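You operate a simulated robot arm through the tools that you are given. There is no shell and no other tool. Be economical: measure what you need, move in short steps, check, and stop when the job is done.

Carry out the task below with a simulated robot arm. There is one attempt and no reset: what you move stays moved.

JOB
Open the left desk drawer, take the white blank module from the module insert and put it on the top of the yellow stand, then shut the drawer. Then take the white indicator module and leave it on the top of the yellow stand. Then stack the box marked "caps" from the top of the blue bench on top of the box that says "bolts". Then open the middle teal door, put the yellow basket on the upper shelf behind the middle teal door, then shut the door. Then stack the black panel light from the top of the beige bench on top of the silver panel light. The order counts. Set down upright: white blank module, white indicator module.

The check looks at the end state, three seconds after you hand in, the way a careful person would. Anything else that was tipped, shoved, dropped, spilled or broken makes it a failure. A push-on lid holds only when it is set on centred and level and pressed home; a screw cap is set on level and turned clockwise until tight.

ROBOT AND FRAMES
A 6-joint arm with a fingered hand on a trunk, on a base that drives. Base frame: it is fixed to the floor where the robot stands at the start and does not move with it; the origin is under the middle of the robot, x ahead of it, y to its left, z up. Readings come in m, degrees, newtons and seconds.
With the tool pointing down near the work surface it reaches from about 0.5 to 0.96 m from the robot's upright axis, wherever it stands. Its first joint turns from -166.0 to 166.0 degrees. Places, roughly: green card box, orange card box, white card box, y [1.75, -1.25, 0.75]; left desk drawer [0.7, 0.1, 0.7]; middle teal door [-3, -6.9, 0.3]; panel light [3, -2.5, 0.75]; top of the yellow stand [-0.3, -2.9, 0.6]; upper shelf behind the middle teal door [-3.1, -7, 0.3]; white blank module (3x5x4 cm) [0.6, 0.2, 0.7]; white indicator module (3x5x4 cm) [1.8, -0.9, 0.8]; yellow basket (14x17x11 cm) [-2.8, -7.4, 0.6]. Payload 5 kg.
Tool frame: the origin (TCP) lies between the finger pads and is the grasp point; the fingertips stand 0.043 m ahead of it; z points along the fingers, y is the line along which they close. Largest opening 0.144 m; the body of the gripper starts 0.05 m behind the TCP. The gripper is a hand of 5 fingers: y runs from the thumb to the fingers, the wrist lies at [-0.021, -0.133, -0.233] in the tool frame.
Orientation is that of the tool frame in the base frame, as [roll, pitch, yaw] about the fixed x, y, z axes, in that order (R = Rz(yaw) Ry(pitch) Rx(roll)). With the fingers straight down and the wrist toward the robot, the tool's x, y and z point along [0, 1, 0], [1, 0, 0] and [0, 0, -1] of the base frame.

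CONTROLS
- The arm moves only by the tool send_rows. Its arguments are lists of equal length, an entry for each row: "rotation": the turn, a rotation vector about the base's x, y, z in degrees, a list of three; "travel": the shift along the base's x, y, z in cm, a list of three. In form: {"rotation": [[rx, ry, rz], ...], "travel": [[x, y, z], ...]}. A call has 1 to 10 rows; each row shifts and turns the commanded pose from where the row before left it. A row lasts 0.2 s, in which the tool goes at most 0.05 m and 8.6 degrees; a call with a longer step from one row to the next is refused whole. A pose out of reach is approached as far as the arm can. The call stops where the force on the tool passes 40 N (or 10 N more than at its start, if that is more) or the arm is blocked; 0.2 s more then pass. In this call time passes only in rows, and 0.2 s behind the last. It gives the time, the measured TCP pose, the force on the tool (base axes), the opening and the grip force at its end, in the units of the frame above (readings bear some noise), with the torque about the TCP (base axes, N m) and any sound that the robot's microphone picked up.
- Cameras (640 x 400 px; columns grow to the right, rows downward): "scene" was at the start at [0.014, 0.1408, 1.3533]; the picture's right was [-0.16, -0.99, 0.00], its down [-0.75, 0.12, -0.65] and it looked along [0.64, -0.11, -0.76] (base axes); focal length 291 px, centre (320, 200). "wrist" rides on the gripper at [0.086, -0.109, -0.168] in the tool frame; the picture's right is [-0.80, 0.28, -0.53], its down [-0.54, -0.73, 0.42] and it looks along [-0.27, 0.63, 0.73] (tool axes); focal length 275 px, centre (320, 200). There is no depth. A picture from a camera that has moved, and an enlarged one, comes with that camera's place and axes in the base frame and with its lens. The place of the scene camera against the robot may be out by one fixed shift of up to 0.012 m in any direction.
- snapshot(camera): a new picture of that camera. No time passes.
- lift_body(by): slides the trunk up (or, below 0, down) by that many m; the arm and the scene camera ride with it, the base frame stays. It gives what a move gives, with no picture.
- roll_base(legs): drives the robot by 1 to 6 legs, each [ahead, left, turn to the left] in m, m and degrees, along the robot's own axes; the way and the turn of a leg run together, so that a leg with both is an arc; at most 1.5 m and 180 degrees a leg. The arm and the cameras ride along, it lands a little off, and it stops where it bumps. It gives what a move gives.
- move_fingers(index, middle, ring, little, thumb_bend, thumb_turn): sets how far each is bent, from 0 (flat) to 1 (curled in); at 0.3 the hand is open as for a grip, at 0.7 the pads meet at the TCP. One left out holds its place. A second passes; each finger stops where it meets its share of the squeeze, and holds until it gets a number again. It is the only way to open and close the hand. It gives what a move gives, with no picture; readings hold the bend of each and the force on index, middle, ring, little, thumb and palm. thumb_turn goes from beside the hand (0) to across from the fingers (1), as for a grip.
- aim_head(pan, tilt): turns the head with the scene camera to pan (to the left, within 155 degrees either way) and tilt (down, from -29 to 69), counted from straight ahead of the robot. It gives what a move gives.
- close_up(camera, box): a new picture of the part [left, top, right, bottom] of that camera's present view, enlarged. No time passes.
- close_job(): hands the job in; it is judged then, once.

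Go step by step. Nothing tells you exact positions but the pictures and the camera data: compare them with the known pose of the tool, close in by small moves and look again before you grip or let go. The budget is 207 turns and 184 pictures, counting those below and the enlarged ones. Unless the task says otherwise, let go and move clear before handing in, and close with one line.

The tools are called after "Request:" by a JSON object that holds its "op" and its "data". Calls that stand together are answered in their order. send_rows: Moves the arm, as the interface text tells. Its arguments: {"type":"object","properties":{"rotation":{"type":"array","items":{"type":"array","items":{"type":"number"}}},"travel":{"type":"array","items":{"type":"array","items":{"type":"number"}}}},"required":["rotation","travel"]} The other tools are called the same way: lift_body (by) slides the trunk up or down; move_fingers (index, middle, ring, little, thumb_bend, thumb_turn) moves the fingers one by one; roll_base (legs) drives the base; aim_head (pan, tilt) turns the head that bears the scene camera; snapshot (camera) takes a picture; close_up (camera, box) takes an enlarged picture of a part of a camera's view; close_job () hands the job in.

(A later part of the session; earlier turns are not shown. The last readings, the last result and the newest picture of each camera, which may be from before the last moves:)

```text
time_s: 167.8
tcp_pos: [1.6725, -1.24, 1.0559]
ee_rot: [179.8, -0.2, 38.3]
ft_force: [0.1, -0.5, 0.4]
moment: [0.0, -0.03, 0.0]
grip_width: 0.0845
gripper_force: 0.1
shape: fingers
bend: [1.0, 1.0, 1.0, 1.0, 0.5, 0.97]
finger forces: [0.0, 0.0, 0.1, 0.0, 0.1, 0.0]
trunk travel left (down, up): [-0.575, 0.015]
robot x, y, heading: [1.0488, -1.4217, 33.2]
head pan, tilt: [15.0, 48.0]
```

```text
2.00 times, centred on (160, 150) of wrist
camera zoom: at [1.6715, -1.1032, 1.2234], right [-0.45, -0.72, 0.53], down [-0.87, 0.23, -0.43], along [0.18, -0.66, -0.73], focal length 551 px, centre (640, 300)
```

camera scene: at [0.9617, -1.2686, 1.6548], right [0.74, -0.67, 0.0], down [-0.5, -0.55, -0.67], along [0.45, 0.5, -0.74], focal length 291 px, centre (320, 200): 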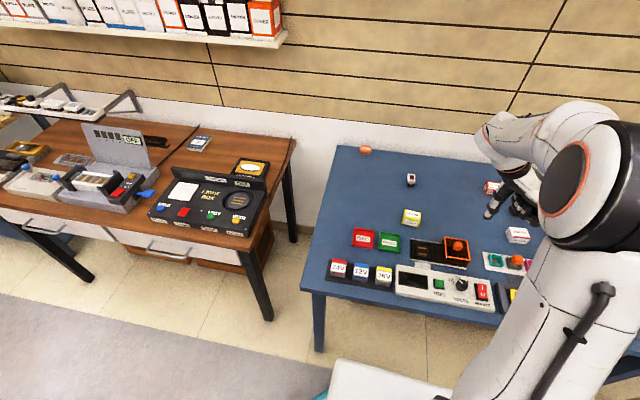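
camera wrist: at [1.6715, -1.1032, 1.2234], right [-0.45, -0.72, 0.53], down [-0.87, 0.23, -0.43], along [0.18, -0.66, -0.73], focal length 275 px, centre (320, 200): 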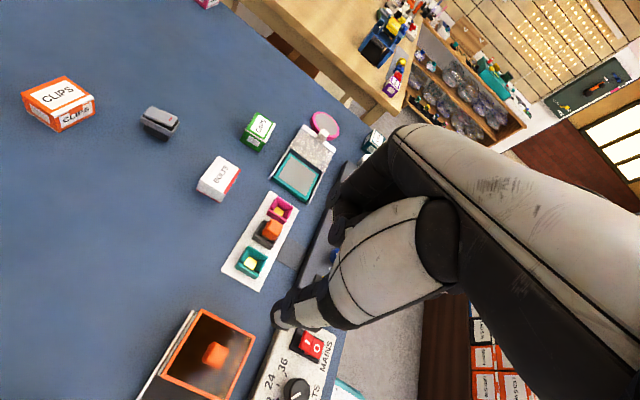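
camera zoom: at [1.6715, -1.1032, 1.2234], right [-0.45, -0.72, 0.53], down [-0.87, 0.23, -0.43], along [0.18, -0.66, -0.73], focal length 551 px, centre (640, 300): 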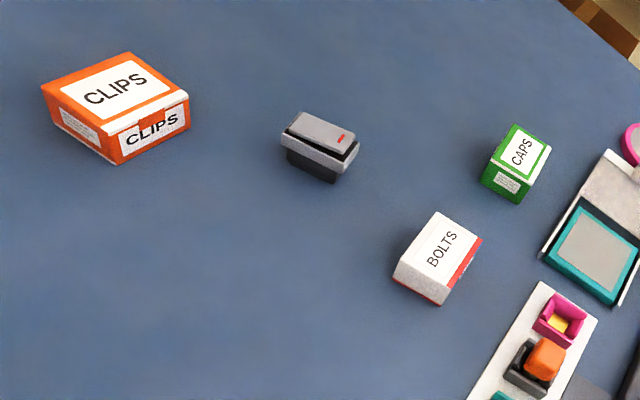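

The white indicator (white with a dark red window) is near (1.86,-0.855); "bolts" is the white box and "caps" the green one. I'll roll closer, shape a three-digit pinch and bring the hand above the indicator.

Request:
{"op": "roll_base", "data": {"legs": [[0.12, 0, 0]]}}

Request:
{"op": "move_fingers", "data": {"index": 0.43, "middle": 0.43, "thumb_bend": 0.52}}

Request:
{"op": "send_rows", "data": {"rotation": [[0, 0, 8.5], [0, 0, 8.5], [0, 0, 8.5], [0, 0, 8.5], [0, 0, 8.5], [0, 0, 8.5], [0, 0, 8.5], [0, 0, 8.5], [0, 0, 8.5], [0, 0, 8.5]], "travel": [[0.86, 3.0, 0], [0.86, 3.0, 0], [0.86, 3.0, 0], [0.86, 3.0, 0], [0.86, 3.0, 0], [0.86, 3.0, 0], [0.86, 3.0, 0], [0.86, 3.0, 0], [0.86, 3.0, -2], [0.86, 3.0, -3]]}}

Request:
{"op": "snapshot", "data": {"camera": "wrist"}}

Request:
{"op": "snapshot", "data": {"camera": "scene"}}

```text
time_s: 169.0
tcp_pos: [1.7748, -1.1746, 1.0556]
ee_rot: [179.7, -0.1, 38.4]
ft_force: [-0.4, -0.3, -0.6]
moment: [-0.02, 0.01, -0.03]
grip_width: 0.0845
gripper_force: 0.1
shape: fingers
bend: [1.0, 1.0, 1.0, 1.0, 0.5, 0.97]
finger forces: [0.1, 0.0, 0.1, 0.0, 0.0, 0.1]
trunk travel left (down, up): [-0.575, 0.015]
robot x, y, heading: [1.1505, -1.3557, 33.3]
head pan, tilt: [15.0, 48.0]
```

```text
time_s: 170.0
tcp_pos: [1.7738, -1.175, 1.0547]
ee_rot: [179.8, -0.1, 38.4]
ft_force: [0.1, -0.2, -0.4]
moment: [0.01, -0.02, -0.04]
grip_width: 0.0878
gripper_force: 0.2
shape: fingers
bend: [0.43, 0.43, 1.0, 1.0, 0.52, 0.97]
finger forces: [0.1, 0.0, 0.0, 0.0, 0.0, 0.0]
trunk travel left (down, up): [-0.575, 0.015]
robot x, y, heading: [1.1492, -1.3553, 33.1]
head pan, tilt: [15.0, 48.0]
```

```text
time_s: 172.2
tcp_pos: [1.8598, -0.8728, 1.0047]
ee_rot: [179.7, -0.2, 123.5]
ft_force: [0.6, -0.3, 0.9]
moment: [-0.09, 0.06, 0.0]
grip_width: 0.0875
gripper_force: 0.0
shape: fingers
bend: [0.43, 0.43, 1.0, 1.0, 0.52, 0.97]
finger forces: [0.1, 0.0, 0.0, 0.0, 0.0, 0.0]
trunk travel left (down, up): [-0.575, 0.015]
robot x, y, heading: [1.1527, -1.3538, 32.8]
head pan, tilt: [15.0, 48.0]
```

```text
84 pictures are left
camera wrist: at [1.7223, -0.8629, 1.172], right [0.67, -0.51, 0.53], down [-0.31, -0.85, -0.43], along [0.67, 0.13, -0.73], focal length 275 px, centre (320, 200)
```

wrist: 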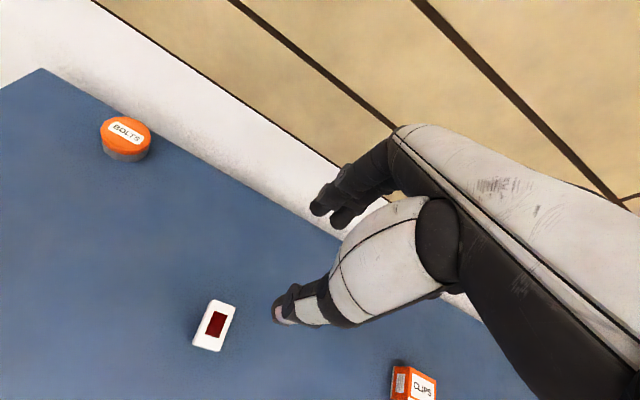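

```text
83 pictures are left
camera scene: at [1.0641, -1.2017, 1.6548], right [0.74, -0.67, 0.0], down [-0.5, -0.55, -0.67], along [0.45, 0.5, -0.74], focal length 291 px, centre (320, 200)
```

scene: 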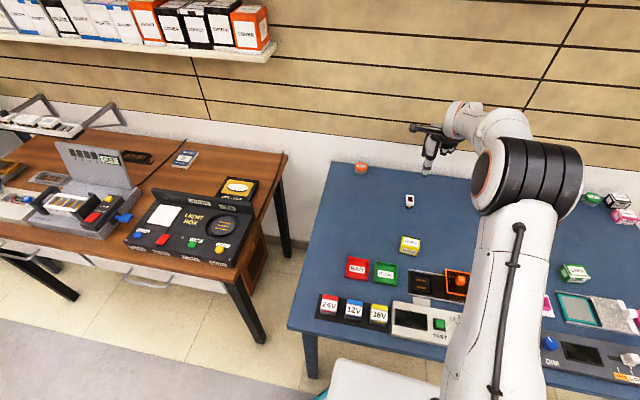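

The indicator sits at about (1.803,-0.881), top z≈0.84, long axis at 38°. I'll align and descend to just above it.

Request:
{"op": "send_rows", "data": {"rotation": [[0, 0, 4.5], [0, 0, 0], [0, 0, 0], [0, 0, 0]], "travel": [[-2.7, -0.65, 0], [-2.6, -0.65, -2], [0, 0, -4], [0, 0, -4]]}}

Request:
{"op": "close_up", "data": {"camera": "wrist", "box": [200, 150, 400, 350]}}

```text
time_s: 173.2
tcp_pos: [1.8059, -0.8878, 0.905]
ee_rot: [179.8, -0.1, 127.9]
ft_force: [0.6, -0.4, 1.0]
moment: [-0.07, 0.05, 0.02]
grip_width: 0.0878
gripper_force: 0.0
shape: fingers
bend: [0.43, 0.43, 1.0, 1.0, 0.52, 0.97]
finger forces: [0.0, 0.1, 0.0, 0.0, 0.0, 0.0]
trunk travel left (down, up): [-0.575, 0.015]
robot x, y, heading: [1.1528, -1.3566, 33.2]
head pan, tilt: [15.0, 48.0]
```

```text
2.00 times, centred on (300, 250) of wrist
camera zoom: at [1.667, -0.8891, 1.0732], right [0.71, -0.46, 0.53], down [-0.24, -0.87, -0.43], along [0.66, 0.18, -0.73], focal length 551 px, centre (360, 100)
```

zoom: 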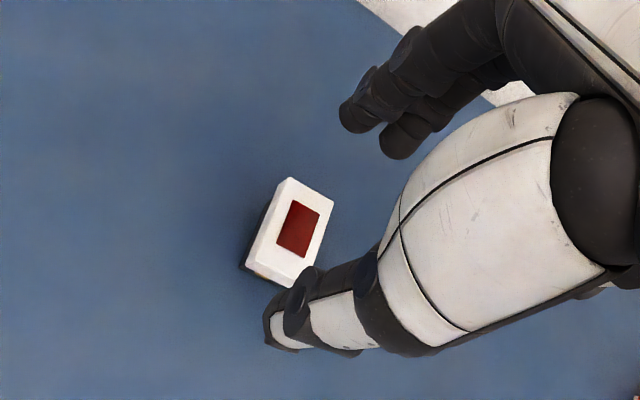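

Aligned. I'll descend to grasp height.

Request:
{"op": "send_rows", "data": {"rotation": [[0, 0, 0], [0, 0, 0], [0, 0, 0]], "travel": [[-0.1, 0.2, -2.5], [0, 0, -2.0], [0, 0, -1.3]]}}

Request:
{"op": "close_up", "data": {"camera": "wrist", "box": [220, 160, 400, 340]}}

```text
time_s: 174.0
tcp_pos: [1.8071, -0.8861, 0.8487]
ee_rot: [179.6, -0.1, 128.0]
ft_force: [-0.4, 1.1, 4.7]
moment: [0.16, -0.2, 0.04]
grip_width: 0.0879
gripper_force: 2.2
shape: fingers
bend: [0.43, 0.43, 1.0, 1.0, 0.52, 0.97]
finger forces: [0.0, 4.2, 0.1, 0.0, 0.0, 0.0]
trunk travel left (down, up): [-0.575, 0.015]
robot x, y, heading: [1.1508, -1.3561, 33.2]
head pan, tilt: [15.0, 48.0]
```

```text
2.22 times, centred on (310, 250) of wrist
camera zoom: at [1.6672, -0.8865, 1.016], right [0.71, -0.46, 0.53], down [-0.24, -0.87, -0.43], along [0.66, 0.18, -0.73], focal length 612 px, centre (342, 89)
```

zoom: 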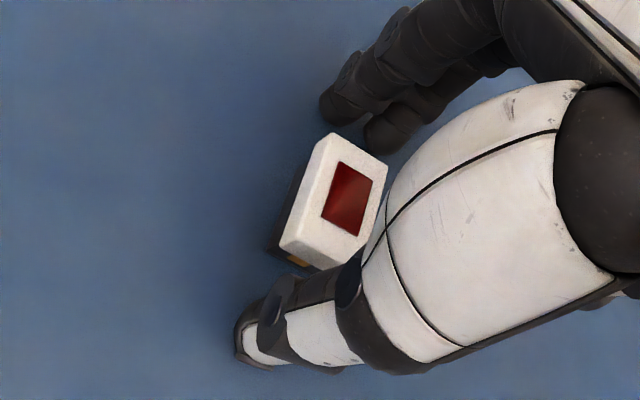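

The middle fingertip touches the bench, so I'll raise 7 mm and close.

Request:
{"op": "send_rows", "data": {"rotation": [[0, 0, 0]], "travel": [[0, 0, 0.7]]}}

Request:
{"op": "move_fingers", "data": {"index": 0.58, "middle": 0.58, "thumb_bend": 0.7}}

Request:
{"op": "close_up", "data": {"camera": "wrist", "box": [220, 160, 400, 340]}}

```text
time_s: 174.4
tcp_pos: [1.8058, -0.8862, 0.855]
ee_rot: [179.8, -0.1, 127.9]
ft_force: [0.0, 0.1, -1.0]
moment: [-0.02, -0.03, 0.01]
grip_width: 0.0876
gripper_force: 0.0
shape: fingers
bend: [0.43, 0.43, 1.0, 1.0, 0.52, 0.97]
finger forces: [0.0, 0.0, 0.0, 0.1, 0.0, 0.0]
trunk travel left (down, up): [-0.575, 0.015]
robot x, y, heading: [1.1515, -1.3555, 32.8]
head pan, tilt: [15.0, 48.0]
```

```text
time_s: 175.4
tcp_pos: [1.8053, -0.8855, 0.8545]
ee_rot: [179.8, 0.0, 127.9]
ft_force: [0.2, -0.9, -0.1]
moment: [0.02, -0.01, -0.01]
grip_width: 0.0454
gripper_force: 5.6
shape: fingers
bend: [0.54, 0.57, 1.0, 1.0, 0.66, 0.97]
finger forces: [5.6, 0.1, 0.0, 0.0, 5.4, 0.0]
trunk travel left (down, up): [-0.575, 0.015]
robot x, y, heading: [1.1471, -1.3582, 33.3]
head pan, tilt: [15.0, 48.0]
```

```text
2.22 times, centred on (310, 250) of wrist
camera zoom: at [1.6672, -0.8864, 1.0222], right [0.71, -0.46, 0.53], down [-0.24, -0.87, -0.43], along [0.66, 0.18, -0.73], focal length 612 px, centre (342, 89)
```

zoom: 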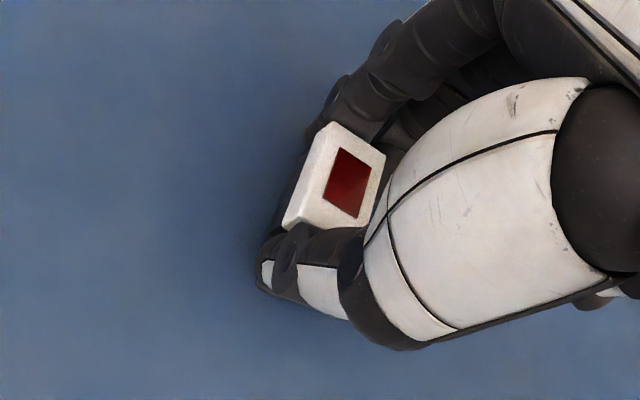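

Index and thumb hold it. I'll firm the grip and lift.

Request:
{"op": "move_fingers", "data": {"index": 0.64, "thumb_bend": 0.74}}

Request:
{"op": "send_rows", "data": {"rotation": [[0, 0, 0], [0, 0, 0], [0, 0, 0], [0, 0, 0], [0, 0, 0], [0, 0, 0], [0, 0, 0]], "travel": [[0, 0, 1], [0, 0, 2], [0, 0, 3], [0, 0, 4], [0, 0, 4], [0, 0, 4], [0, 0, 3]]}}

Request:
{"op": "close_up", "data": {"camera": "wrist", "box": [220, 160, 400, 340]}}

```text
time_s: 176.4
tcp_pos: [1.8071, -0.8858, 0.853]
ee_rot: [179.8, -0.1, 127.9]
ft_force: [-0.2, -0.1, 0.1]
moment: [0.01, 0.0, 0.01]
grip_width: 0.0431
gripper_force: 13.7
shape: fingers
bend: [0.54, 0.57, 1.0, 1.0, 0.68, 0.97]
finger forces: [13.9, 0.1, 0.1, 0.1, 13.2, 0.0]
trunk travel left (down, up): [-0.575, 0.015]
robot x, y, heading: [1.1479, -1.3583, 32.7]
head pan, tilt: [15.0, 48.0]
```

```text
time_s: 178.0
tcp_pos: [1.8071, -0.8874, 1.0639]
ee_rot: [179.8, 0.0, 127.9]
ft_force: [0.4, 0.1, -0.4]
moment: [0.01, -0.03, -0.04]
grip_width: 0.0432
gripper_force: 13.1
shape: fingers
bend: [0.54, 0.57, 1.0, 1.0, 0.68, 0.97]
finger forces: [13.9, 0.0, 0.0, 0.0, 13.0, 0.0]
trunk travel left (down, up): [-0.575, 0.015]
robot x, y, heading: [1.1498, -1.3548, 32.9]
head pan, tilt: [15.0, 48.0]
```

```text
2.22 times, centred on (310, 250) of wrist
camera zoom: at [1.6697, -0.8866, 1.2329], right [0.71, -0.46, 0.53], down [-0.24, -0.87, -0.43], along [0.66, 0.18, -0.73], focal length 612 px, centre (342, 89)
```

zoom: 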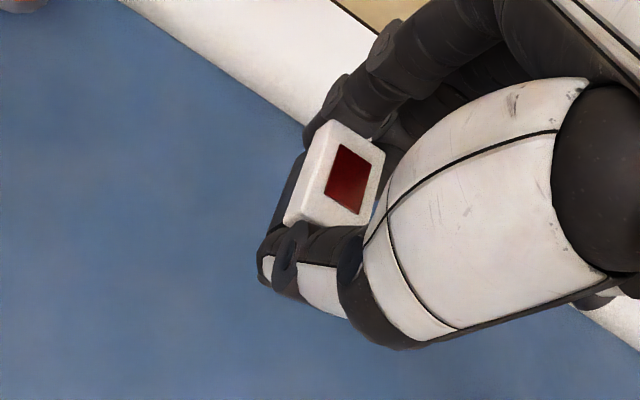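

The indicator is held. I'll carry it to the stand by the route clear of the tower.

Request:
{"op": "roll_base", "data": {"legs": [[-0.3, -0.01, 0], [-0.031, 0.468, 0], [0, 0, 180], [0.905, 0.05, 0], [0.905, 0.05, 0], [0, 0, 90]]}}

Request:
{"op": "snapshot", "data": {"camera": "wrist"}}

```text
time_s: 202.2
tcp_pos: [-0.506, -2.8637, 1.0643]
ee_rot: [179.8, -0.1, 31.9]
ft_force: [1.2, -1.0, -0.7]
moment: [0.02, -0.02, 0.01]
grip_width: 0.0416
gripper_force: 11.4
shape: fingers
bend: [0.54, 0.57, 1.0, 1.0, 0.68, 0.97]
finger forces: [11.9, 0.0, 0.1, 0.1, 11.1, 0.0]
trunk travel left (down, up): [-0.575, 0.015]
robot x, y, heading: [-0.8999, -2.1589, -62.9]
head pan, tilt: [15.0, 48.0]
```

```text
78 pictures are left
camera wrist: at [-0.4913, -2.7256, 1.2326], right [-0.53, -0.66, 0.53], down [-0.84, 0.33, -0.43], along [0.11, -0.67, -0.73], focal length 275 px, centre (320, 200)
```

wrist: 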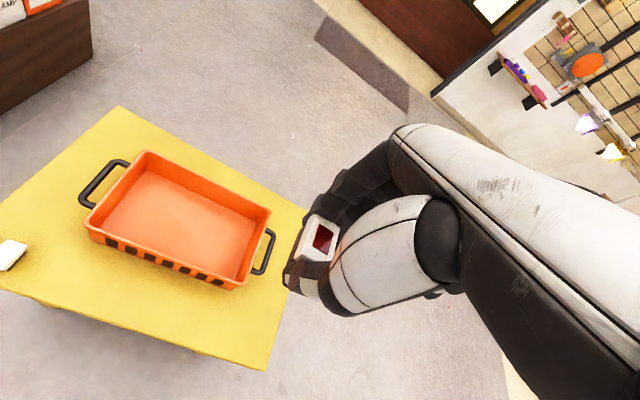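

The stand and crate appear as expected. I'll move over the free front strip, align, and lower.

Request:
{"op": "send_rows", "data": {"rotation": [[0, 0, 4.5], [0, 0, 0], [0, 0, 0]], "travel": [[3, 1.6, 0], [3, 1.6, 0], [2.5, 1.5, 0]]}}

Request:
{"op": "lift_body", "data": {"by": -0.39}}

Request:
{"op": "snapshot", "data": {"camera": "wrist"}}

```text
time_s: 203.1
tcp_pos: [-0.4191, -2.8152, 1.065]
ee_rot: [179.9, -0.2, 36.5]
ft_force: [0.2, 0.3, -0.2]
moment: [0.0, -0.01, 0.01]
grip_width: 0.0411
gripper_force: 11.7
shape: fingers
bend: [0.54, 0.57, 1.0, 1.0, 0.68, 0.97]
finger forces: [11.9, 0.0, 0.0, 0.1, 11.1, 0.0]
trunk travel left (down, up): [-0.575, 0.015]
robot x, y, heading: [-0.9062, -2.1605, -63.1]
head pan, tilt: [15.0, 48.0]
```

```text
time_s: 206.8
tcp_pos: [-0.4202, -2.8172, 0.6749]
ee_rot: [179.8, -0.1, 36.4]
ft_force: [-0.1, 0.0, -0.4]
moment: [-0.01, -0.02, -0.02]
grip_width: 0.0415
gripper_force: 11.5
shape: fingers
bend: [0.54, 0.57, 1.0, 1.0, 0.68, 0.97]
finger forces: [12.0, 0.0, 0.0, 0.0, 11.2, 0.0]
trunk travel left (down, up): [-0.185, 0.405]
robot x, y, heading: [-0.9022, -2.1553, -62.8]
head pan, tilt: [15.0, 48.0]
```

```text
77 pictures are left
camera wrist: at [-0.4152, -2.6784, 0.8424], right [-0.47, -0.7, 0.53], down [-0.87, 0.26, -0.43], along [0.16, -0.66, -0.73], focal length 275 px, centre (320, 200)
```

wrist: 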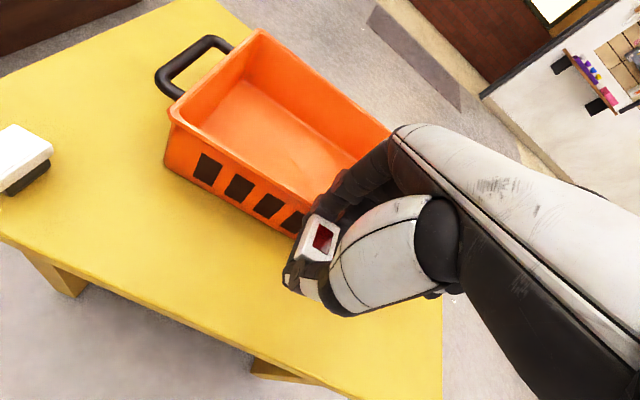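

The index side is near the crate, so I'll shift 2 cm toward the edge and lower most of the way.

Request:
{"op": "send_rows", "data": {"rotation": [[0, 0, 0], [0, 0, 0], [0, 0, 0], [0, 0, 0]], "travel": [[-1.2, 1.6, 0], [0, 0, -2.5], [0, 0, -2.0], [0, 0, -1.5]]}}

Request:
{"op": "snapshot", "data": {"camera": "wrist"}}

```text
time_s: 207.8
tcp_pos: [-0.4306, -2.8, 0.6128]
ee_rot: [179.8, -0.1, 36.4]
ft_force: [0.1, 0.5, -0.6]
moment: [-0.01, 0.02, 0.02]
grip_width: 0.0417
gripper_force: 11.7
shape: fingers
bend: [0.54, 0.57, 1.0, 1.0, 0.68, 0.97]
finger forces: [11.9, 0.0, 0.1, 0.1, 11.0, 0.0]
trunk travel left (down, up): [-0.185, 0.405]
robot x, y, heading: [-0.9062, -2.1581, -62.8]
head pan, tilt: [15.0, 48.0]
```

```text
76 pictures are left
camera wrist: at [-0.4276, -2.6623, 0.7815], right [-0.47, -0.7, 0.53], down [-0.87, 0.26, -0.43], along [0.16, -0.66, -0.73], focal length 275 px, centre (320, 200)
```

wrist: 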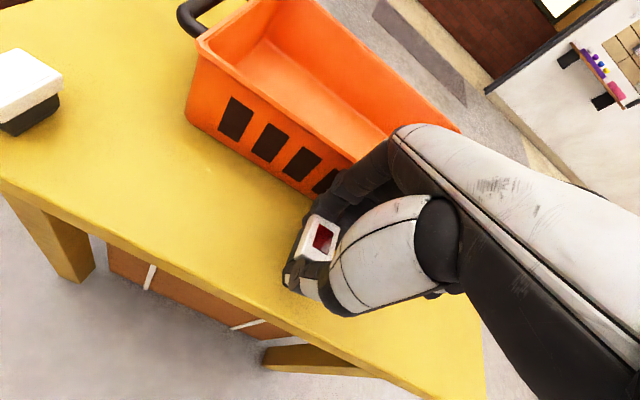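

Now small steps down, watching the force.

Request:
{"op": "send_rows", "data": {"rotation": [[0, 0, 0], [0, 0, 0], [0, 0, 0], [0, 0, 0]], "travel": [[0, 0, -0.3], [0, 0, -0.3], [0, 0, -0.25], [0, 0, -0.25]]}}

```text
time_s: 208.8
tcp_pos: [-0.4312, -2.8007, 0.6036]
ee_rot: [179.7, -0.1, 36.5]
ft_force: [-0.5, 0.5, 0.4]
moment: [0.03, -0.03, 0.07]
grip_width: 0.0415
gripper_force: 11.6
shape: fingers
bend: [0.54, 0.57, 1.0, 1.0, 0.68, 0.97]
finger forces: [11.8, 0.0, 0.0, 0.0, 11.1, 0.0]
trunk travel left (down, up): [-0.185, 0.405]
robot x, y, heading: [-0.9098, -2.1555, -62.9]
head pan, tilt: [15.0, 48.0]
```

Request:
{"op": "send_rows", "data": {"rotation": [[0, 0, 0], [0, 0, 0]], "travel": [[0, 0, -0.2], [0, 0, -0.2]]}}

```text
time_s: 209.4
tcp_pos: [-0.4312, -2.8005, 0.5989]
ee_rot: [179.9, -0.1, 36.5]
ft_force: [-0.1, 0.3, 2.7]
moment: [-0.01, -0.07, 0.03]
grip_width: 0.0389
gripper_force: 11.0
shape: fingers
bend: [0.54, 0.57, 1.0, 1.0, 0.69, 0.97]
finger forces: [11.0, 0.0, 0.1, 0.0, 10.7, 0.0]
trunk travel left (down, up): [-0.185, 0.405]
robot x, y, heading: [-0.8995, -2.1582, -63.0]
head pan, tilt: [15.0, 48.0]
```

Light contact (2.7 N). I'll check the pose and then release gently.

Request:
{"op": "move_fingers", "data": {"index": 0.52, "middle": 0.5, "thumb_bend": 0.65}}

Request:
{"op": "close_up", "data": {"camera": "wrist", "box": [220, 160, 400, 340]}}

```text
time_s: 210.4
tcp_pos: [-0.4315, -2.8005, 0.5991]
ee_rot: [179.8, -0.1, 36.4]
ft_force: [-0.7, 1.5, 1.1]
moment: [-0.09, 0.02, -0.03]
grip_width: 0.0482
gripper_force: 0.9
shape: fingers
bend: [0.52, 0.51, 1.0, 1.0, 0.65, 0.97]
finger forces: [0.0, 2.8, 0.0, 0.0, 0.1, 0.1]
trunk travel left (down, up): [-0.185, 0.405]
robot x, y, heading: [-0.9092, -2.16, -63.0]
head pan, tilt: [15.0, 48.0]
```

```text
2.22 times, centred on (310, 250) of wrist
camera zoom: at [-0.4267, -2.6627, 0.7671], right [-0.47, -0.7, 0.53], down [-0.87, 0.26, -0.43], along [0.16, -0.66, -0.73], focal length 612 px, centre (342, 89)
```

zoom: 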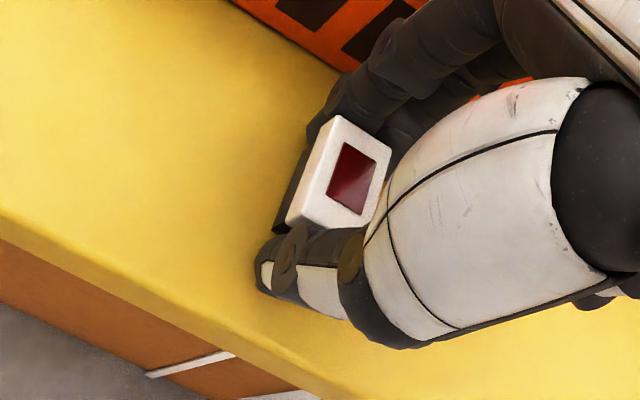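

The middle finger brushes the crate, so I'll bring it back in, open only thumb more, then rise straight up.

Request:
{"op": "move_fingers", "data": {"index": 0.5, "middle": 0.55, "thumb_bend": 0.58}}

Request:
{"op": "send_rows", "data": {"rotation": [[0, 0, 0], [0, 0, 0], [0, 0, 0], [0, 0, 0], [0, 0, 0]], "travel": [[0, 0, 0.5], [0, 0, 1], [0, 0, 2], [0, 0, 4], [0, 0, 4]]}}

Request:
{"op": "lift_body", "data": {"by": 0.38}}

Request:
{"op": "snapshot", "data": {"camera": "wrist"}}

```text
time_s: 211.4
tcp_pos: [-0.4313, -2.8008, 0.5991]
ee_rot: [179.8, -0.1, 36.5]
ft_force: [0.2, -0.1, 1.7]
moment: [-0.06, -0.01, 0.01]
grip_width: 0.0655
gripper_force: 0.7
shape: fingers
bend: [0.5, 0.55, 1.0, 1.0, 0.57, 0.97]
finger forces: [0.0, 0.5, 0.0, 0.1, 0.1, 0.1]
trunk travel left (down, up): [-0.185, 0.405]
robot x, y, heading: [-0.9053, -2.1565, -63.1]
head pan, tilt: [15.0, 48.0]
```

```text
time_s: 212.6
tcp_pos: [-0.4311, -2.8015, 0.7143]
ee_rot: [179.9, 0.0, 36.4]
ft_force: [1.0, 0.7, -1.7]
moment: [-0.01, 0.0, -0.01]
grip_width: 0.0657
gripper_force: 0.0
shape: fingers
bend: [0.5, 0.55, 1.0, 1.0, 0.57, 0.97]
finger forces: [0.0, 0.0, 0.0, 0.0, 0.0, 0.0]
trunk travel left (down, up): [-0.185, 0.405]
robot x, y, heading: [-0.9046, -2.1559, -62.8]
head pan, tilt: [15.0, 48.0]
```

```text
time_s: 216.3
tcp_pos: [-0.4313, -2.8013, 1.0936]
ee_rot: [179.8, -0.1, 36.4]
ft_force: [-0.1, -0.3, -0.8]
moment: [-0.04, -0.01, 0.01]
grip_width: 0.0658
gripper_force: 0.1
shape: fingers
bend: [0.5, 0.55, 1.0, 1.0, 0.57, 0.97]
finger forces: [0.0, 0.0, 0.0, 0.0, 0.1, 0.0]
trunk travel left (down, up): [-0.565, 0.025]
robot x, y, heading: [-0.9041, -2.1534, -62.9]
head pan, tilt: [15.0, 48.0]
```

```text
74 pictures are left
camera wrist: at [-0.4271, -2.6631, 1.2613], right [-0.47, -0.7, 0.53], down [-0.87, 0.26, -0.43], along [0.16, -0.66, -0.73], focal length 275 px, centre (320, 200)
```

wrist: 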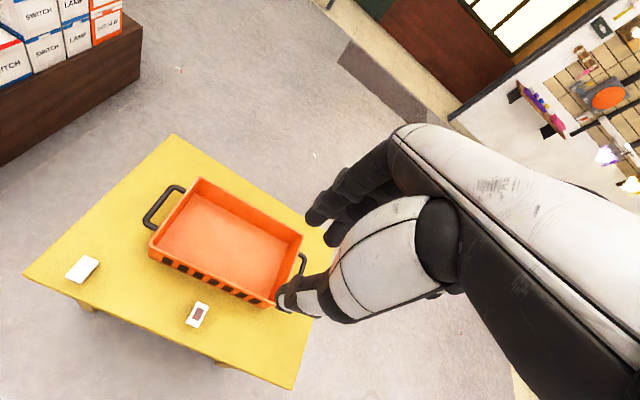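

Both modules stand upright on the stand. Next I'll drive back to the blue bench for the caps and bolts boxes.

Request:
{"op": "roll_base", "data": {"legs": [[0, 0, -90], [-0.908, -0.0985, 0], [-0.908, -0.0985, 0], [0, 0, -180], [0.317, -0.814, 0], [0, 0, 8]]}}

Request:
{"op": "aim_head", "data": {"pan": 5, "tilt": 48}}

Request:
{"op": "snapshot", "data": {"camera": "scene"}}

Request:
{"op": "snapshot", "data": {"camera": "wrist"}}

```text
time_s: 241.5
tcp_pos: [1.8346, -1.2026, 1.0934]
ee_rot: [179.7, -0.2, 133.1]
ft_force: [0.0, 0.1, 0.5]
moment: [0.0, -0.04, 0.0]
grip_width: 0.0656
gripper_force: 0.1
shape: fingers
bend: [0.5, 0.55, 1.0, 1.0, 0.57, 0.97]
finger forces: [0.0, 0.0, 0.0, 0.0, 0.1, 0.0]
trunk travel left (down, up): [-0.565, 0.025]
robot x, y, heading: [1.2469, -1.7438, 33.8]
head pan, tilt: [15.0, 48.0]
```

```text
time_s: 242.3
tcp_pos: [1.8338, -1.2033, 1.0938]
ee_rot: [179.8, 0.0, 133.0]
ft_force: [1.3, -0.3, -0.3]
moment: [0.01, 0.0, -0.01]
grip_width: 0.0657
gripper_force: 0.1
shape: fingers
bend: [0.5, 0.55, 1.0, 1.0, 0.57, 0.97]
finger forces: [0.1, 0.0, 0.0, 0.0, 0.0, 0.0]
trunk travel left (down, up): [-0.565, 0.025]
robot x, y, heading: [1.2476, -1.7459, 33.7]
head pan, tilt: [5.0, 48.0]
```

```text
73 pictures are left
camera scene: at [1.1716, -1.6034, 1.6448], right [0.63, -0.78, 0.0], down [-0.58, -0.46, -0.67], along [0.52, 0.42, -0.74], focal length 291 px, centre (320, 200)
```

scene: 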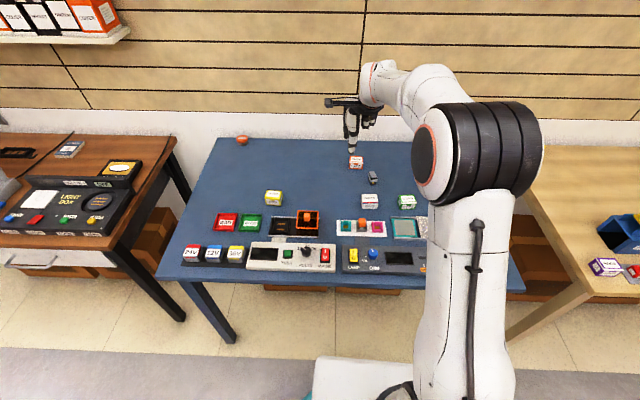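

```text
72 pictures are left
camera wrist: at [1.6962, -1.2148, 1.2614], right [0.75, -0.39, 0.53], down [-0.16, -0.89, -0.43], along [0.64, 0.23, -0.73], focal length 275 px, centre (320, 200)
```

wrist: 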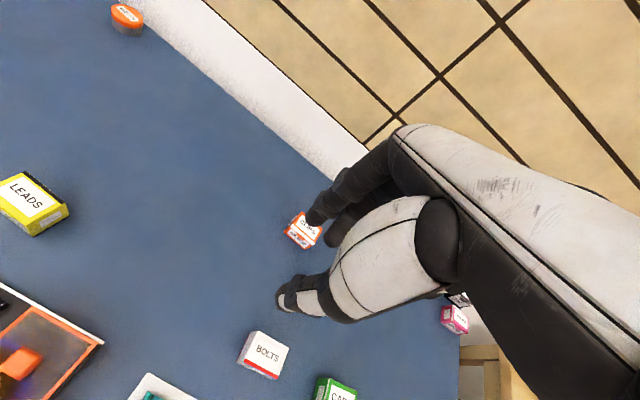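

Request:
{"op": "close_up", "data": {"camera": "scene", "box": [320, 150, 460, 250]}}

Request:
{"op": "close_up", "data": {"camera": "wrist", "box": [220, 300, 380, 400]}}

```text
4.00 times, centred on (390, 200) of scene
camera zoom: at [1.1716, -1.6034, 1.6448], right [0.63, -0.78, 0.0], down [-0.58, -0.46, -0.67], along [0.52, 0.42, -0.74], focal length 1164 px, centre (40, 200)
```

zoom: 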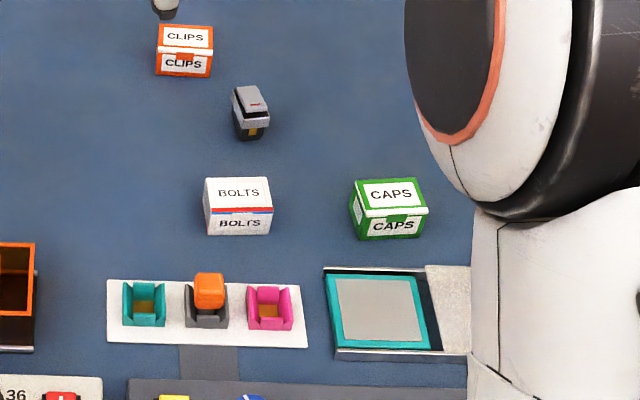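

```text
4.00 times, centred on (300, 350) of wrist
camera zoom: at [1.6962, -1.2148, 1.2614], right [0.75, -0.39, 0.53], down [-0.16, -0.89, -0.43], along [0.64, 0.23, -0.73], focal length 1101 px, centre (400, -400)
```

zoom: 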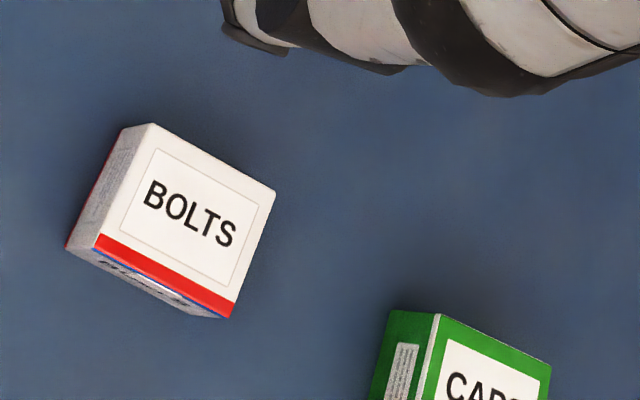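

Bolts box centre is about (1.855,-1.289) with top z≈0.846; caps box centre is about (1.94,-1.40). I'll shape the pinch and hover over caps.

Request:
{"op": "move_fingers", "data": {"index": 0.43, "middle": 0.43, "thumb_bend": 0.52}}

Request:
{"op": "send_rows", "data": {"rotation": [[0, 0, 1.7], [0, 0, 0], [0, 0, 0], [0, 0, 0], [0, 0, 0], [0, 0, 0], [0, 0, 0], [0, 0, 0]], "travel": [[1.83, -3.35, 0], [1.83, -3.35, 0], [1.83, -3.35, 0], [1.83, -3.35, 0], [1.83, -3.35, -2], [1.83, -3.35, -3], [0, 0, -4.5], [0, 0, -4.5]]}}

Request:
{"op": "snapshot", "data": {"camera": "wrist"}}

```text
time_s: 243.3
tcp_pos: [1.8344, -1.2027, 1.0936]
ee_rot: [179.8, 0.0, 133.0]
ft_force: [-0.6, 1.2, -0.4]
moment: [0.0, 0.01, 0.01]
grip_width: 0.087
gripper_force: 0.1
shape: fingers
bend: [0.43, 0.43, 1.0, 1.0, 0.52, 0.97]
finger forces: [0.0, 0.0, 0.1, 0.1, 0.0, 0.1]
trunk travel left (down, up): [-0.565, 0.025]
robot x, y, heading: [1.2474, -1.7459, 33.6]
head pan, tilt: [5.0, 48.0]
```

```text
time_s: 245.1
tcp_pos: [1.9449, -1.405, 0.9538]
ee_rot: [179.8, -0.1, 134.7]
ft_force: [0.0, 0.0, 0.1]
moment: [-0.02, 0.06, 0.02]
grip_width: 0.087
gripper_force: 0.1
shape: fingers
bend: [0.43, 0.43, 1.0, 1.0, 0.52, 0.98]
finger forces: [0.1, 0.0, 0.1, 0.0, 0.0, 0.0]
trunk travel left (down, up): [-0.565, 0.025]
robot x, y, heading: [1.2494, -1.7445, 33.7]
head pan, tilt: [5.0, 48.0]
```

```text
69 pictures are left
camera wrist: at [1.8074, -1.4217, 1.1214], right [0.76, -0.37, 0.53], down [-0.13, -0.89, -0.43], along [0.64, 0.25, -0.73], focal length 275 px, centre (320, 200)
```

wrist: 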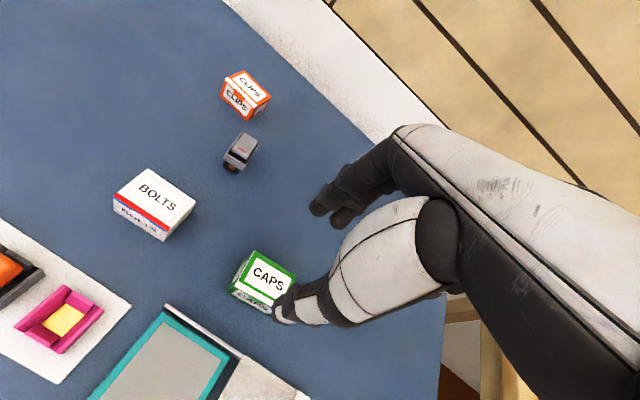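

The caps box is where I expected. I'll descend to grasp height and close.

Request:
{"op": "send_rows", "data": {"rotation": [[0, 0, 0], [0, 0, 0], [0, 0, 0], [0, 0, 0]], "travel": [[0, 0.1, -3], [0, 0, -3], [0, 0, -2.5], [0, 0, -1.1]]}}

Request:
{"op": "move_fingers", "data": {"index": 0.62, "middle": 0.62, "thumb_bend": 0.74}}

Request:
{"op": "close_up", "data": {"camera": "wrist", "box": [220, 160, 400, 340]}}

```text
time_s: 246.1
tcp_pos: [1.9447, -1.4017, 0.8572]
ee_rot: [179.7, -0.2, 134.7]
ft_force: [-0.2, -0.6, -0.4]
moment: [0.01, 0.03, -0.01]
grip_width: 0.0876
gripper_force: 0.1
shape: fingers
bend: [0.43, 0.43, 1.0, 1.0, 0.52, 0.98]
finger forces: [0.0, 0.0, 0.1, 0.0, 0.0, 0.0]
trunk travel left (down, up): [-0.565, 0.025]
robot x, y, heading: [1.2478, -1.7462, 33.7]
head pan, tilt: [5.0, 48.0]
```

```text
time_s: 247.1
tcp_pos: [1.9435, -1.4025, 0.8577]
ee_rot: [179.8, -0.1, 134.7]
ft_force: [0.6, -0.3, -0.3]
moment: [-0.01, -0.06, 0.03]
grip_width: 0.045
gripper_force: 16.0
shape: fingers
bend: [0.55, 0.58, 1.0, 1.0, 0.65, 0.96]
finger forces: [10.2, 6.3, 0.2, 0.0, 16.1, 0.0]
trunk travel left (down, up): [-0.565, 0.025]
robot x, y, heading: [1.2507, -1.7466, 33.7]
head pan, tilt: [5.0, 48.0]
```

```text
2.22 times, centred on (310, 250) of wrist
camera zoom: at [1.8064, -1.4195, 1.0255], right [0.76, -0.37, 0.53], down [-0.13, -0.89, -0.43], along [0.63, 0.25, -0.73], focal length 612 px, centre (342, 89)
```

zoom: 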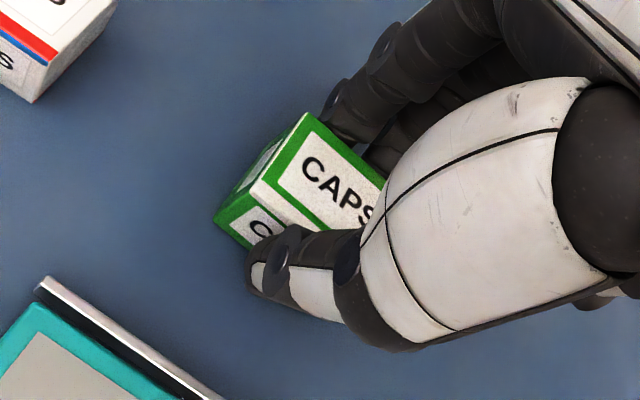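

A solid three-digit grip. I'll lift and take an enlarged look at the bolts box for its exact centre.

Request:
{"op": "send_rows", "data": {"rotation": [[0, 0, 0], [0, 0, 0], [0, 0, 0], [0, 0, 0], [0, 0, 0], [0, 0, -4.2]], "travel": [[0, 0, 1], [0, 0, 3], [0, 0, 4], [0, 0, 3], [-2, 2.5, 0], [-2, 2.5, 0]]}}

Request:
{"op": "close_up", "data": {"camera": "wrist", "box": [130, 140, 370, 340]}}

Request:
{"op": "close_up", "data": {"camera": "scene", "box": [330, 160, 430, 230]}}

```text
time_s: 248.5
tcp_pos: [1.9041, -1.3524, 0.9681]
ee_rot: [179.8, -0.1, 130.4]
ft_force: [-0.6, -0.9, -0.6]
moment: [-0.07, -0.01, -0.01]
grip_width: 0.0452
gripper_force: 15.7
shape: fingers
bend: [0.55, 0.58, 1.0, 1.0, 0.66, 0.96]
finger forces: [10.3, 5.7, 0.1, 0.0, 16.0, 0.0]
trunk travel left (down, up): [-0.565, 0.025]
robot x, y, heading: [1.246, -1.7429, 33.6]
head pan, tilt: [5.0, 48.0]
```

```text
2.00 times, centred on (250, 240) of wrist
camera zoom: at [1.7655, -1.359, 1.1365], right [0.73, -0.42, 0.53], down [-0.2, -0.88, -0.43], along [0.65, 0.21, -0.73], focal length 551 px, centre (460, 120)
```

zoom: 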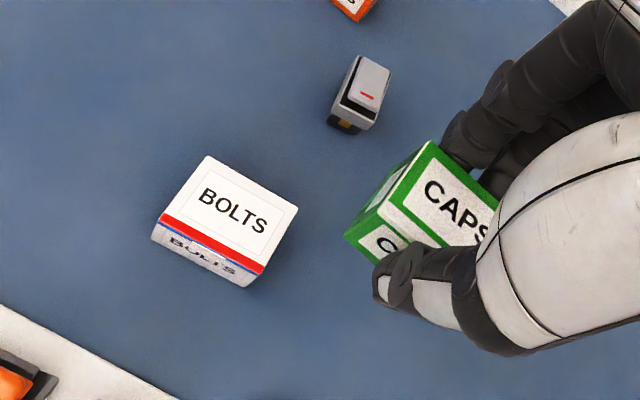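

```text
5.71 times, centred on (380, 195) of scene
camera zoom: at [1.1715, -1.603, 1.6448], right [0.62, -0.78, 0.0], down [-0.58, -0.46, -0.67], along [0.52, 0.42, -0.74], focal length 1662 px, centre (-23, 229)
```

zoom: 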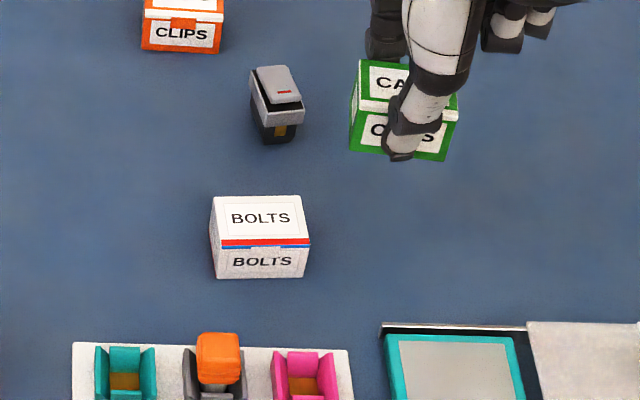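

Caps is rotated about 11° from bolts in my grip. I'll correct that and move it over the bolts box, then check both views.

Request:
{"op": "send_rows", "data": {"rotation": [[0, 0, 5.5], [0, 0, 5.5], [0, 0, 0]], "travel": [[-1.6, 1.8, 0], [-1.6, 1.8, -1], [-1.6, 1.7, -1.5]]}}

Request:
{"op": "close_up", "data": {"camera": "wrist", "box": [200, 160, 380, 320]}}

Request:
{"op": "close_up", "data": {"camera": "scene", "box": [330, 160, 430, 230]}}

```text
time_s: 249.3
tcp_pos: [1.8586, -1.2984, 0.9423]
ee_rot: [179.8, -0.3, 141.5]
ft_force: [0.2, -0.2, -1.2]
moment: [-0.03, -0.01, 0.02]
grip_width: 0.0453
gripper_force: 16.3
shape: fingers
bend: [0.55, 0.58, 1.0, 1.0, 0.66, 0.96]
finger forces: [10.3, 5.8, 0.0, 0.0, 15.9, 0.0]
trunk travel left (down, up): [-0.565, 0.025]
robot x, y, heading: [1.2522, -1.7475, 33.9]
head pan, tilt: [5.0, 48.0]
```

```text
2.50 times, centred on (290, 240) of wrist
camera zoom: at [1.7224, -1.3315, 1.1107], right [0.8, -0.28, 0.53], down [-0.03, -0.9, -0.43], along [0.6, 0.33, -0.73], focal length 688 px, centre (395, 100)
```

zoom: 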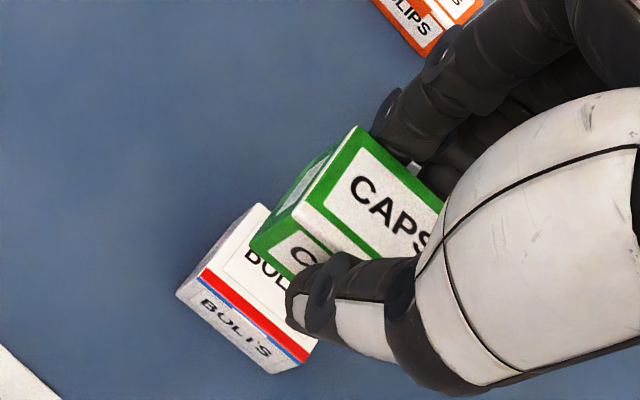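

```text
5.71 times, centred on (380, 195) of scene
camera zoom: at [1.1718, -1.6032, 1.6449], right [0.62, -0.78, 0.0], down [-0.58, -0.46, -0.67], along [0.52, 0.42, -0.74], focal length 1662 px, centre (-23, 229)
```

zoom: 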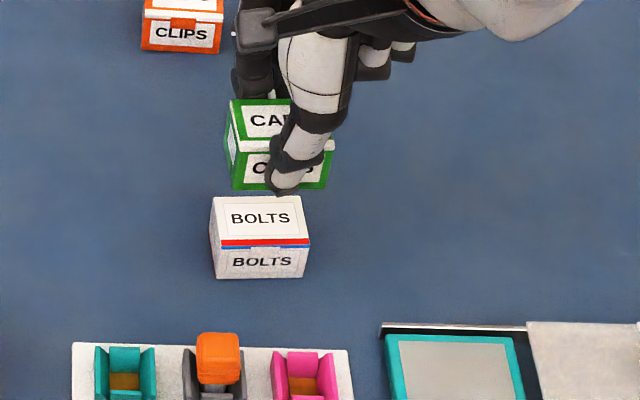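

Caps is square with bolts and only a few millimetres off. I'll correct by (-6, +1) mm and lower onto it.

Request:
{"op": "send_rows", "data": {"rotation": [[0, 0, 0], [0, 0, 0], [0, 0, 0], [0, 0, 0]], "travel": [[-0.56, 0.11, -0.5], [0, 0, -1.2], [0, 0, -1.0], [0, 0, -0.5]]}}

Request:
{"op": "close_up", "data": {"camera": "wrist", "box": [200, 160, 380, 320]}}

Request:
{"op": "close_up", "data": {"camera": "scene", "box": [330, 160, 430, 230]}}

```text
time_s: 250.3
tcp_pos: [1.8508, -1.298, 0.9117]
ee_rot: [179.8, -0.1, 141.5]
ft_force: [-0.5, -0.6, -0.5]
moment: [0.01, 0.03, -0.02]
grip_width: 0.0452
gripper_force: 16.0
shape: fingers
bend: [0.55, 0.58, 1.0, 1.0, 0.66, 0.96]
finger forces: [10.2, 5.8, 0.0, 0.0, 16.0, 0.0]
trunk travel left (down, up): [-0.565, 0.025]
robot x, y, heading: [1.2527, -1.7465, 33.6]
head pan, tilt: [5.0, 48.0]
```

```text
2.50 times, centred on (290, 240) of wrist
camera zoom: at [1.7162, -1.3308, 1.0786], right [0.8, -0.28, 0.53], down [-0.03, -0.9, -0.43], along [0.6, 0.33, -0.73], focal length 688 px, centre (395, 100)
```

zoom: 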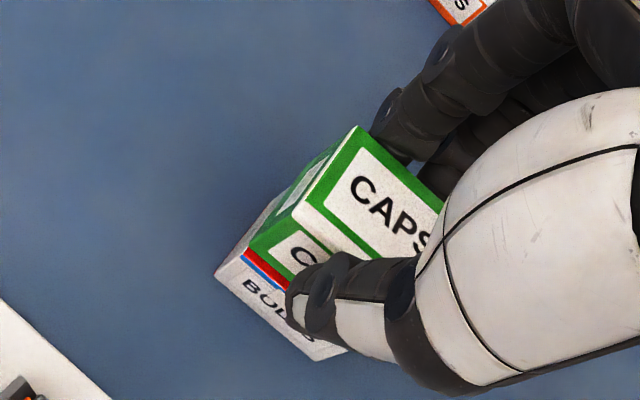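

```text
5.71 times, centred on (380, 195) of scene
camera zoom: at [1.1717, -1.6034, 1.6449], right [0.62, -0.78, 0.0], down [-0.58, -0.46, -0.67], along [0.52, 0.42, -0.74], focal length 1662 px, centre (-23, 229)
```

zoom: 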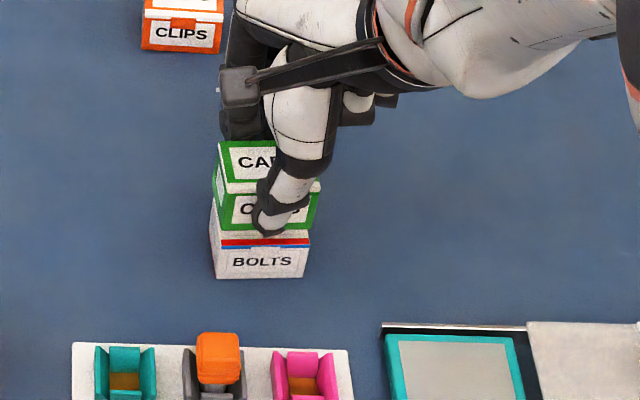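

Well aligned. I'll lower the last bit in small steps.

Request:
{"op": "send_rows", "data": {"rotation": [[0, 0, -2.0], [0, 0, 0], [0, 0, 0]], "travel": [[0, 0, -0.3], [0, 0, -0.2], [0, 0, -0.2]]}}

```text
time_s: 251.1
tcp_pos: [1.8506, -1.2981, 0.9034]
ee_rot: [179.9, -0.2, 139.5]
ft_force: [-0.2, -0.1, -0.7]
moment: [-0.02, -0.02, -0.01]
grip_width: 0.0448
gripper_force: 15.4
shape: fingers
bend: [0.55, 0.58, 1.0, 1.0, 0.66, 0.96]
finger forces: [10.2, 5.8, 0.1, 0.0, 16.0, 0.0]
trunk travel left (down, up): [-0.565, 0.025]
robot x, y, heading: [1.2508, -1.7521, 33.6]
head pan, tilt: [5.0, 48.0]
```

Request:
{"op": "send_rows", "data": {"rotation": [[0, 0, 0], [0, 0, 0]], "travel": [[0, 0, -0.2], [0, 0, -0.15]]}}

Request:
{"op": "close_up", "data": {"camera": "scene", "box": [350, 180, 400, 215]}}

```text
time_s: 251.7
tcp_pos: [1.8511, -1.2982, 0.9006]
ee_rot: [179.7, -0.2, 139.4]
ft_force: [0.4, -0.3, -1.0]
moment: [0.0, 0.0, -0.02]
grip_width: 0.0449
gripper_force: 15.9
shape: fingers
bend: [0.55, 0.58, 1.0, 1.0, 0.66, 0.96]
finger forces: [10.2, 5.8, 0.0, 0.0, 16.0, 0.0]
trunk travel left (down, up): [-0.565, 0.025]
robot x, y, heading: [1.2489, -1.7463, 33.5]
head pan, tilt: [5.0, 48.0]
```

```text
11.43 times, centred on (375, 198) of scene
camera zoom: at [1.1717, -1.6034, 1.6448], right [0.62, -0.78, 0.0], down [-0.58, -0.46, -0.67], along [0.52, 0.42, -0.74], focal length 3325 px, centre (-309, 229)
```

zoom: 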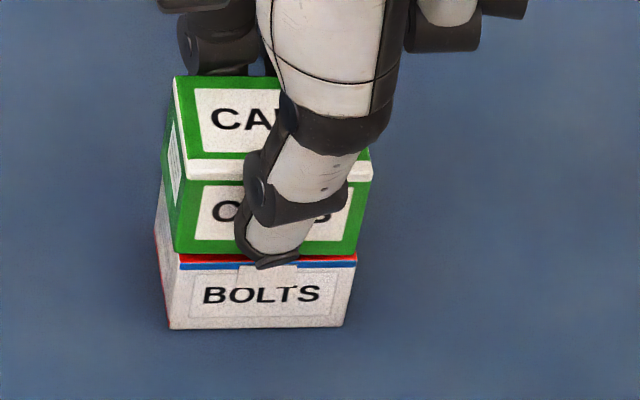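

Request:
{"op": "send_rows", "data": {"rotation": [[0, 0, 0], [0, 0, 0]], "travel": [[0, 0, -0.2], [0, 0, -0.15]]}}

```text
time_s: 252.3
tcp_pos: [1.8525, -1.2981, 0.8975]
ee_rot: [179.8, -0.1, 139.6]
ft_force: [0.4, 0.1, 0.4]
moment: [-0.02, 0.02, 0.02]
grip_width: 0.0449
gripper_force: 15.2
shape: fingers
bend: [0.55, 0.58, 1.0, 1.0, 0.66, 0.96]
finger forces: [10.1, 5.8, 0.0, 0.0, 16.0, 0.0]
trunk travel left (down, up): [-0.565, 0.025]
robot x, y, heading: [1.2502, -1.7468, 34.0]
head pan, tilt: [5.0, 48.0]
```

Request:
{"op": "send_rows", "data": {"rotation": [[0, 0, 0]], "travel": [[0, 0, -0.25]]}}

```text
time_s: 252.7
tcp_pos: [1.8512, -1.2974, 0.8949]
ee_rot: [179.8, -0.2, 139.5]
ft_force: [-0.2, 0.9, -0.1]
moment: [0.0, -0.02, 0.01]
grip_width: 0.0454
gripper_force: 15.7
shape: fingers
bend: [0.55, 0.58, 1.0, 1.0, 0.66, 0.96]
finger forces: [10.2, 5.8, 0.0, 0.1, 16.1, 0.0]
trunk travel left (down, up): [-0.565, 0.025]
robot x, y, heading: [1.2481, -1.7479, 33.7]
head pan, tilt: [5.0, 48.0]
```

Request:
{"op": "send_rows", "data": {"rotation": [[0, 0, 0], [0, 0, 0]], "travel": [[0, 0, -0.2], [0, 0, -0.2]]}}

Request:
{"op": "close_up", "data": {"camera": "scene", "box": [350, 180, 400, 215]}}

```text
time_s: 253.3
tcp_pos: [1.8513, -1.2977, 0.8905]
ee_rot: [179.7, -0.1, 139.5]
ft_force: [-1.3, 0.1, 2.7]
moment: [0.06, -0.1, 0.02]
grip_width: 0.0453
gripper_force: 16.1
shape: fingers
bend: [0.55, 0.58, 1.0, 1.0, 0.66, 0.96]
finger forces: [10.1, 6.3, 0.0, 0.0, 16.4, 0.1]
trunk travel left (down, up): [-0.565, 0.025]
robot x, y, heading: [1.2514, -1.7454, 33.5]
head pan, tilt: [5.0, 48.0]
```

```text
11.43 times, centred on (375, 198) of scene
camera zoom: at [1.1714, -1.6036, 1.6449], right [0.62, -0.78, 0.0], down [-0.58, -0.46, -0.67], along [0.52, 0.42, -0.74], focal length 3325 px, centre (-309, 229)
```

zoom: 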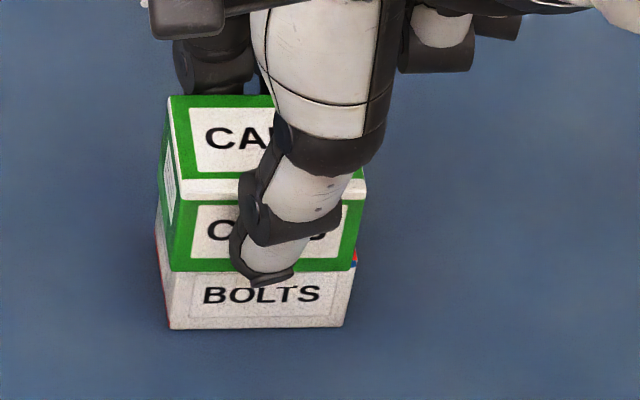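

Touching, but caps overhangs bolts by ~6 mm at the front. I'll lift a hair, shift 5 mm back, and set it down.

Request:
{"op": "send_rows", "data": {"rotation": [[0, 0, 0], [0, 0, 0], [0, 0, 0], [0, 0, 0]], "travel": [[0, 0, 0.4], [0.4, 0.33, 0], [0, 0, -0.2], [0, 0, -0.2]]}}

Request:
{"op": "close_up", "data": {"camera": "scene", "box": [350, 180, 400, 215]}}

Request:
{"op": "close_up", "data": {"camera": "wrist", "box": [230, 180, 350, 300]}}

```text
time_s: 254.3
tcp_pos: [1.855, -1.295, 0.8907]
ee_rot: [179.8, -0.1, 139.5]
ft_force: [-0.8, -0.3, 4.4]
moment: [0.05, -0.08, -0.01]
grip_width: 0.0451
gripper_force: 16.2
shape: fingers
bend: [0.55, 0.58, 1.0, 1.0, 0.66, 0.96]
finger forces: [10.0, 6.2, 0.1, 0.0, 16.8, 0.0]
trunk travel left (down, up): [-0.565, 0.025]
robot x, y, heading: [1.2519, -1.748, 33.6]
head pan, tilt: [5.0, 48.0]
```

```text
11.43 times, centred on (375, 198) of scene
camera zoom: at [1.1712, -1.6038, 1.645], right [0.62, -0.78, 0.0], down [-0.58, -0.46, -0.67], along [0.52, 0.42, -0.74], focal length 3325 px, centre (-309, 229)
```

zoom: 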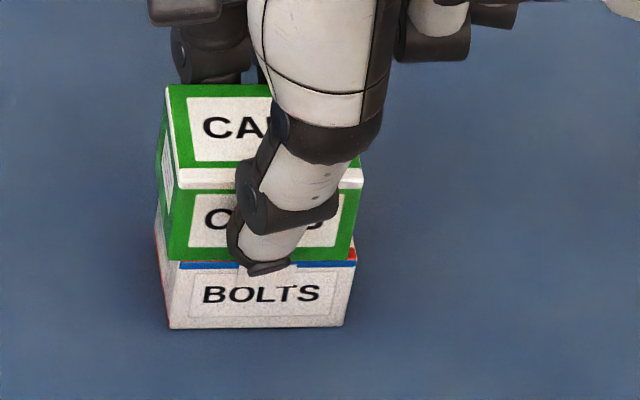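

```text
3.33 times, centred on (290, 240) of wrist
camera zoom: at [1.7186, -1.3229, 1.0587], right [0.79, -0.3, 0.53], down [-0.06, -0.9, -0.43], along [0.61, 0.31, -0.73], focal length 918 px, centre (420, 67)
```

zoom: 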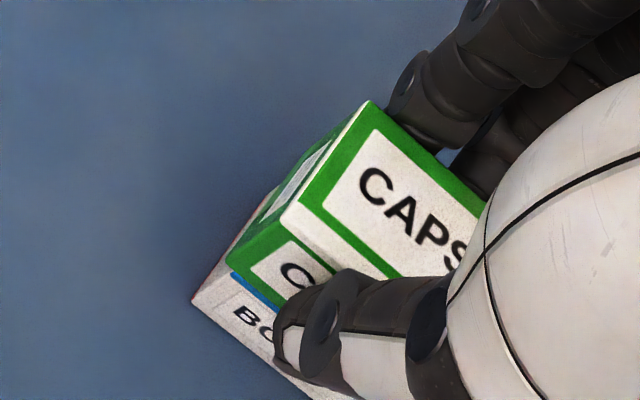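

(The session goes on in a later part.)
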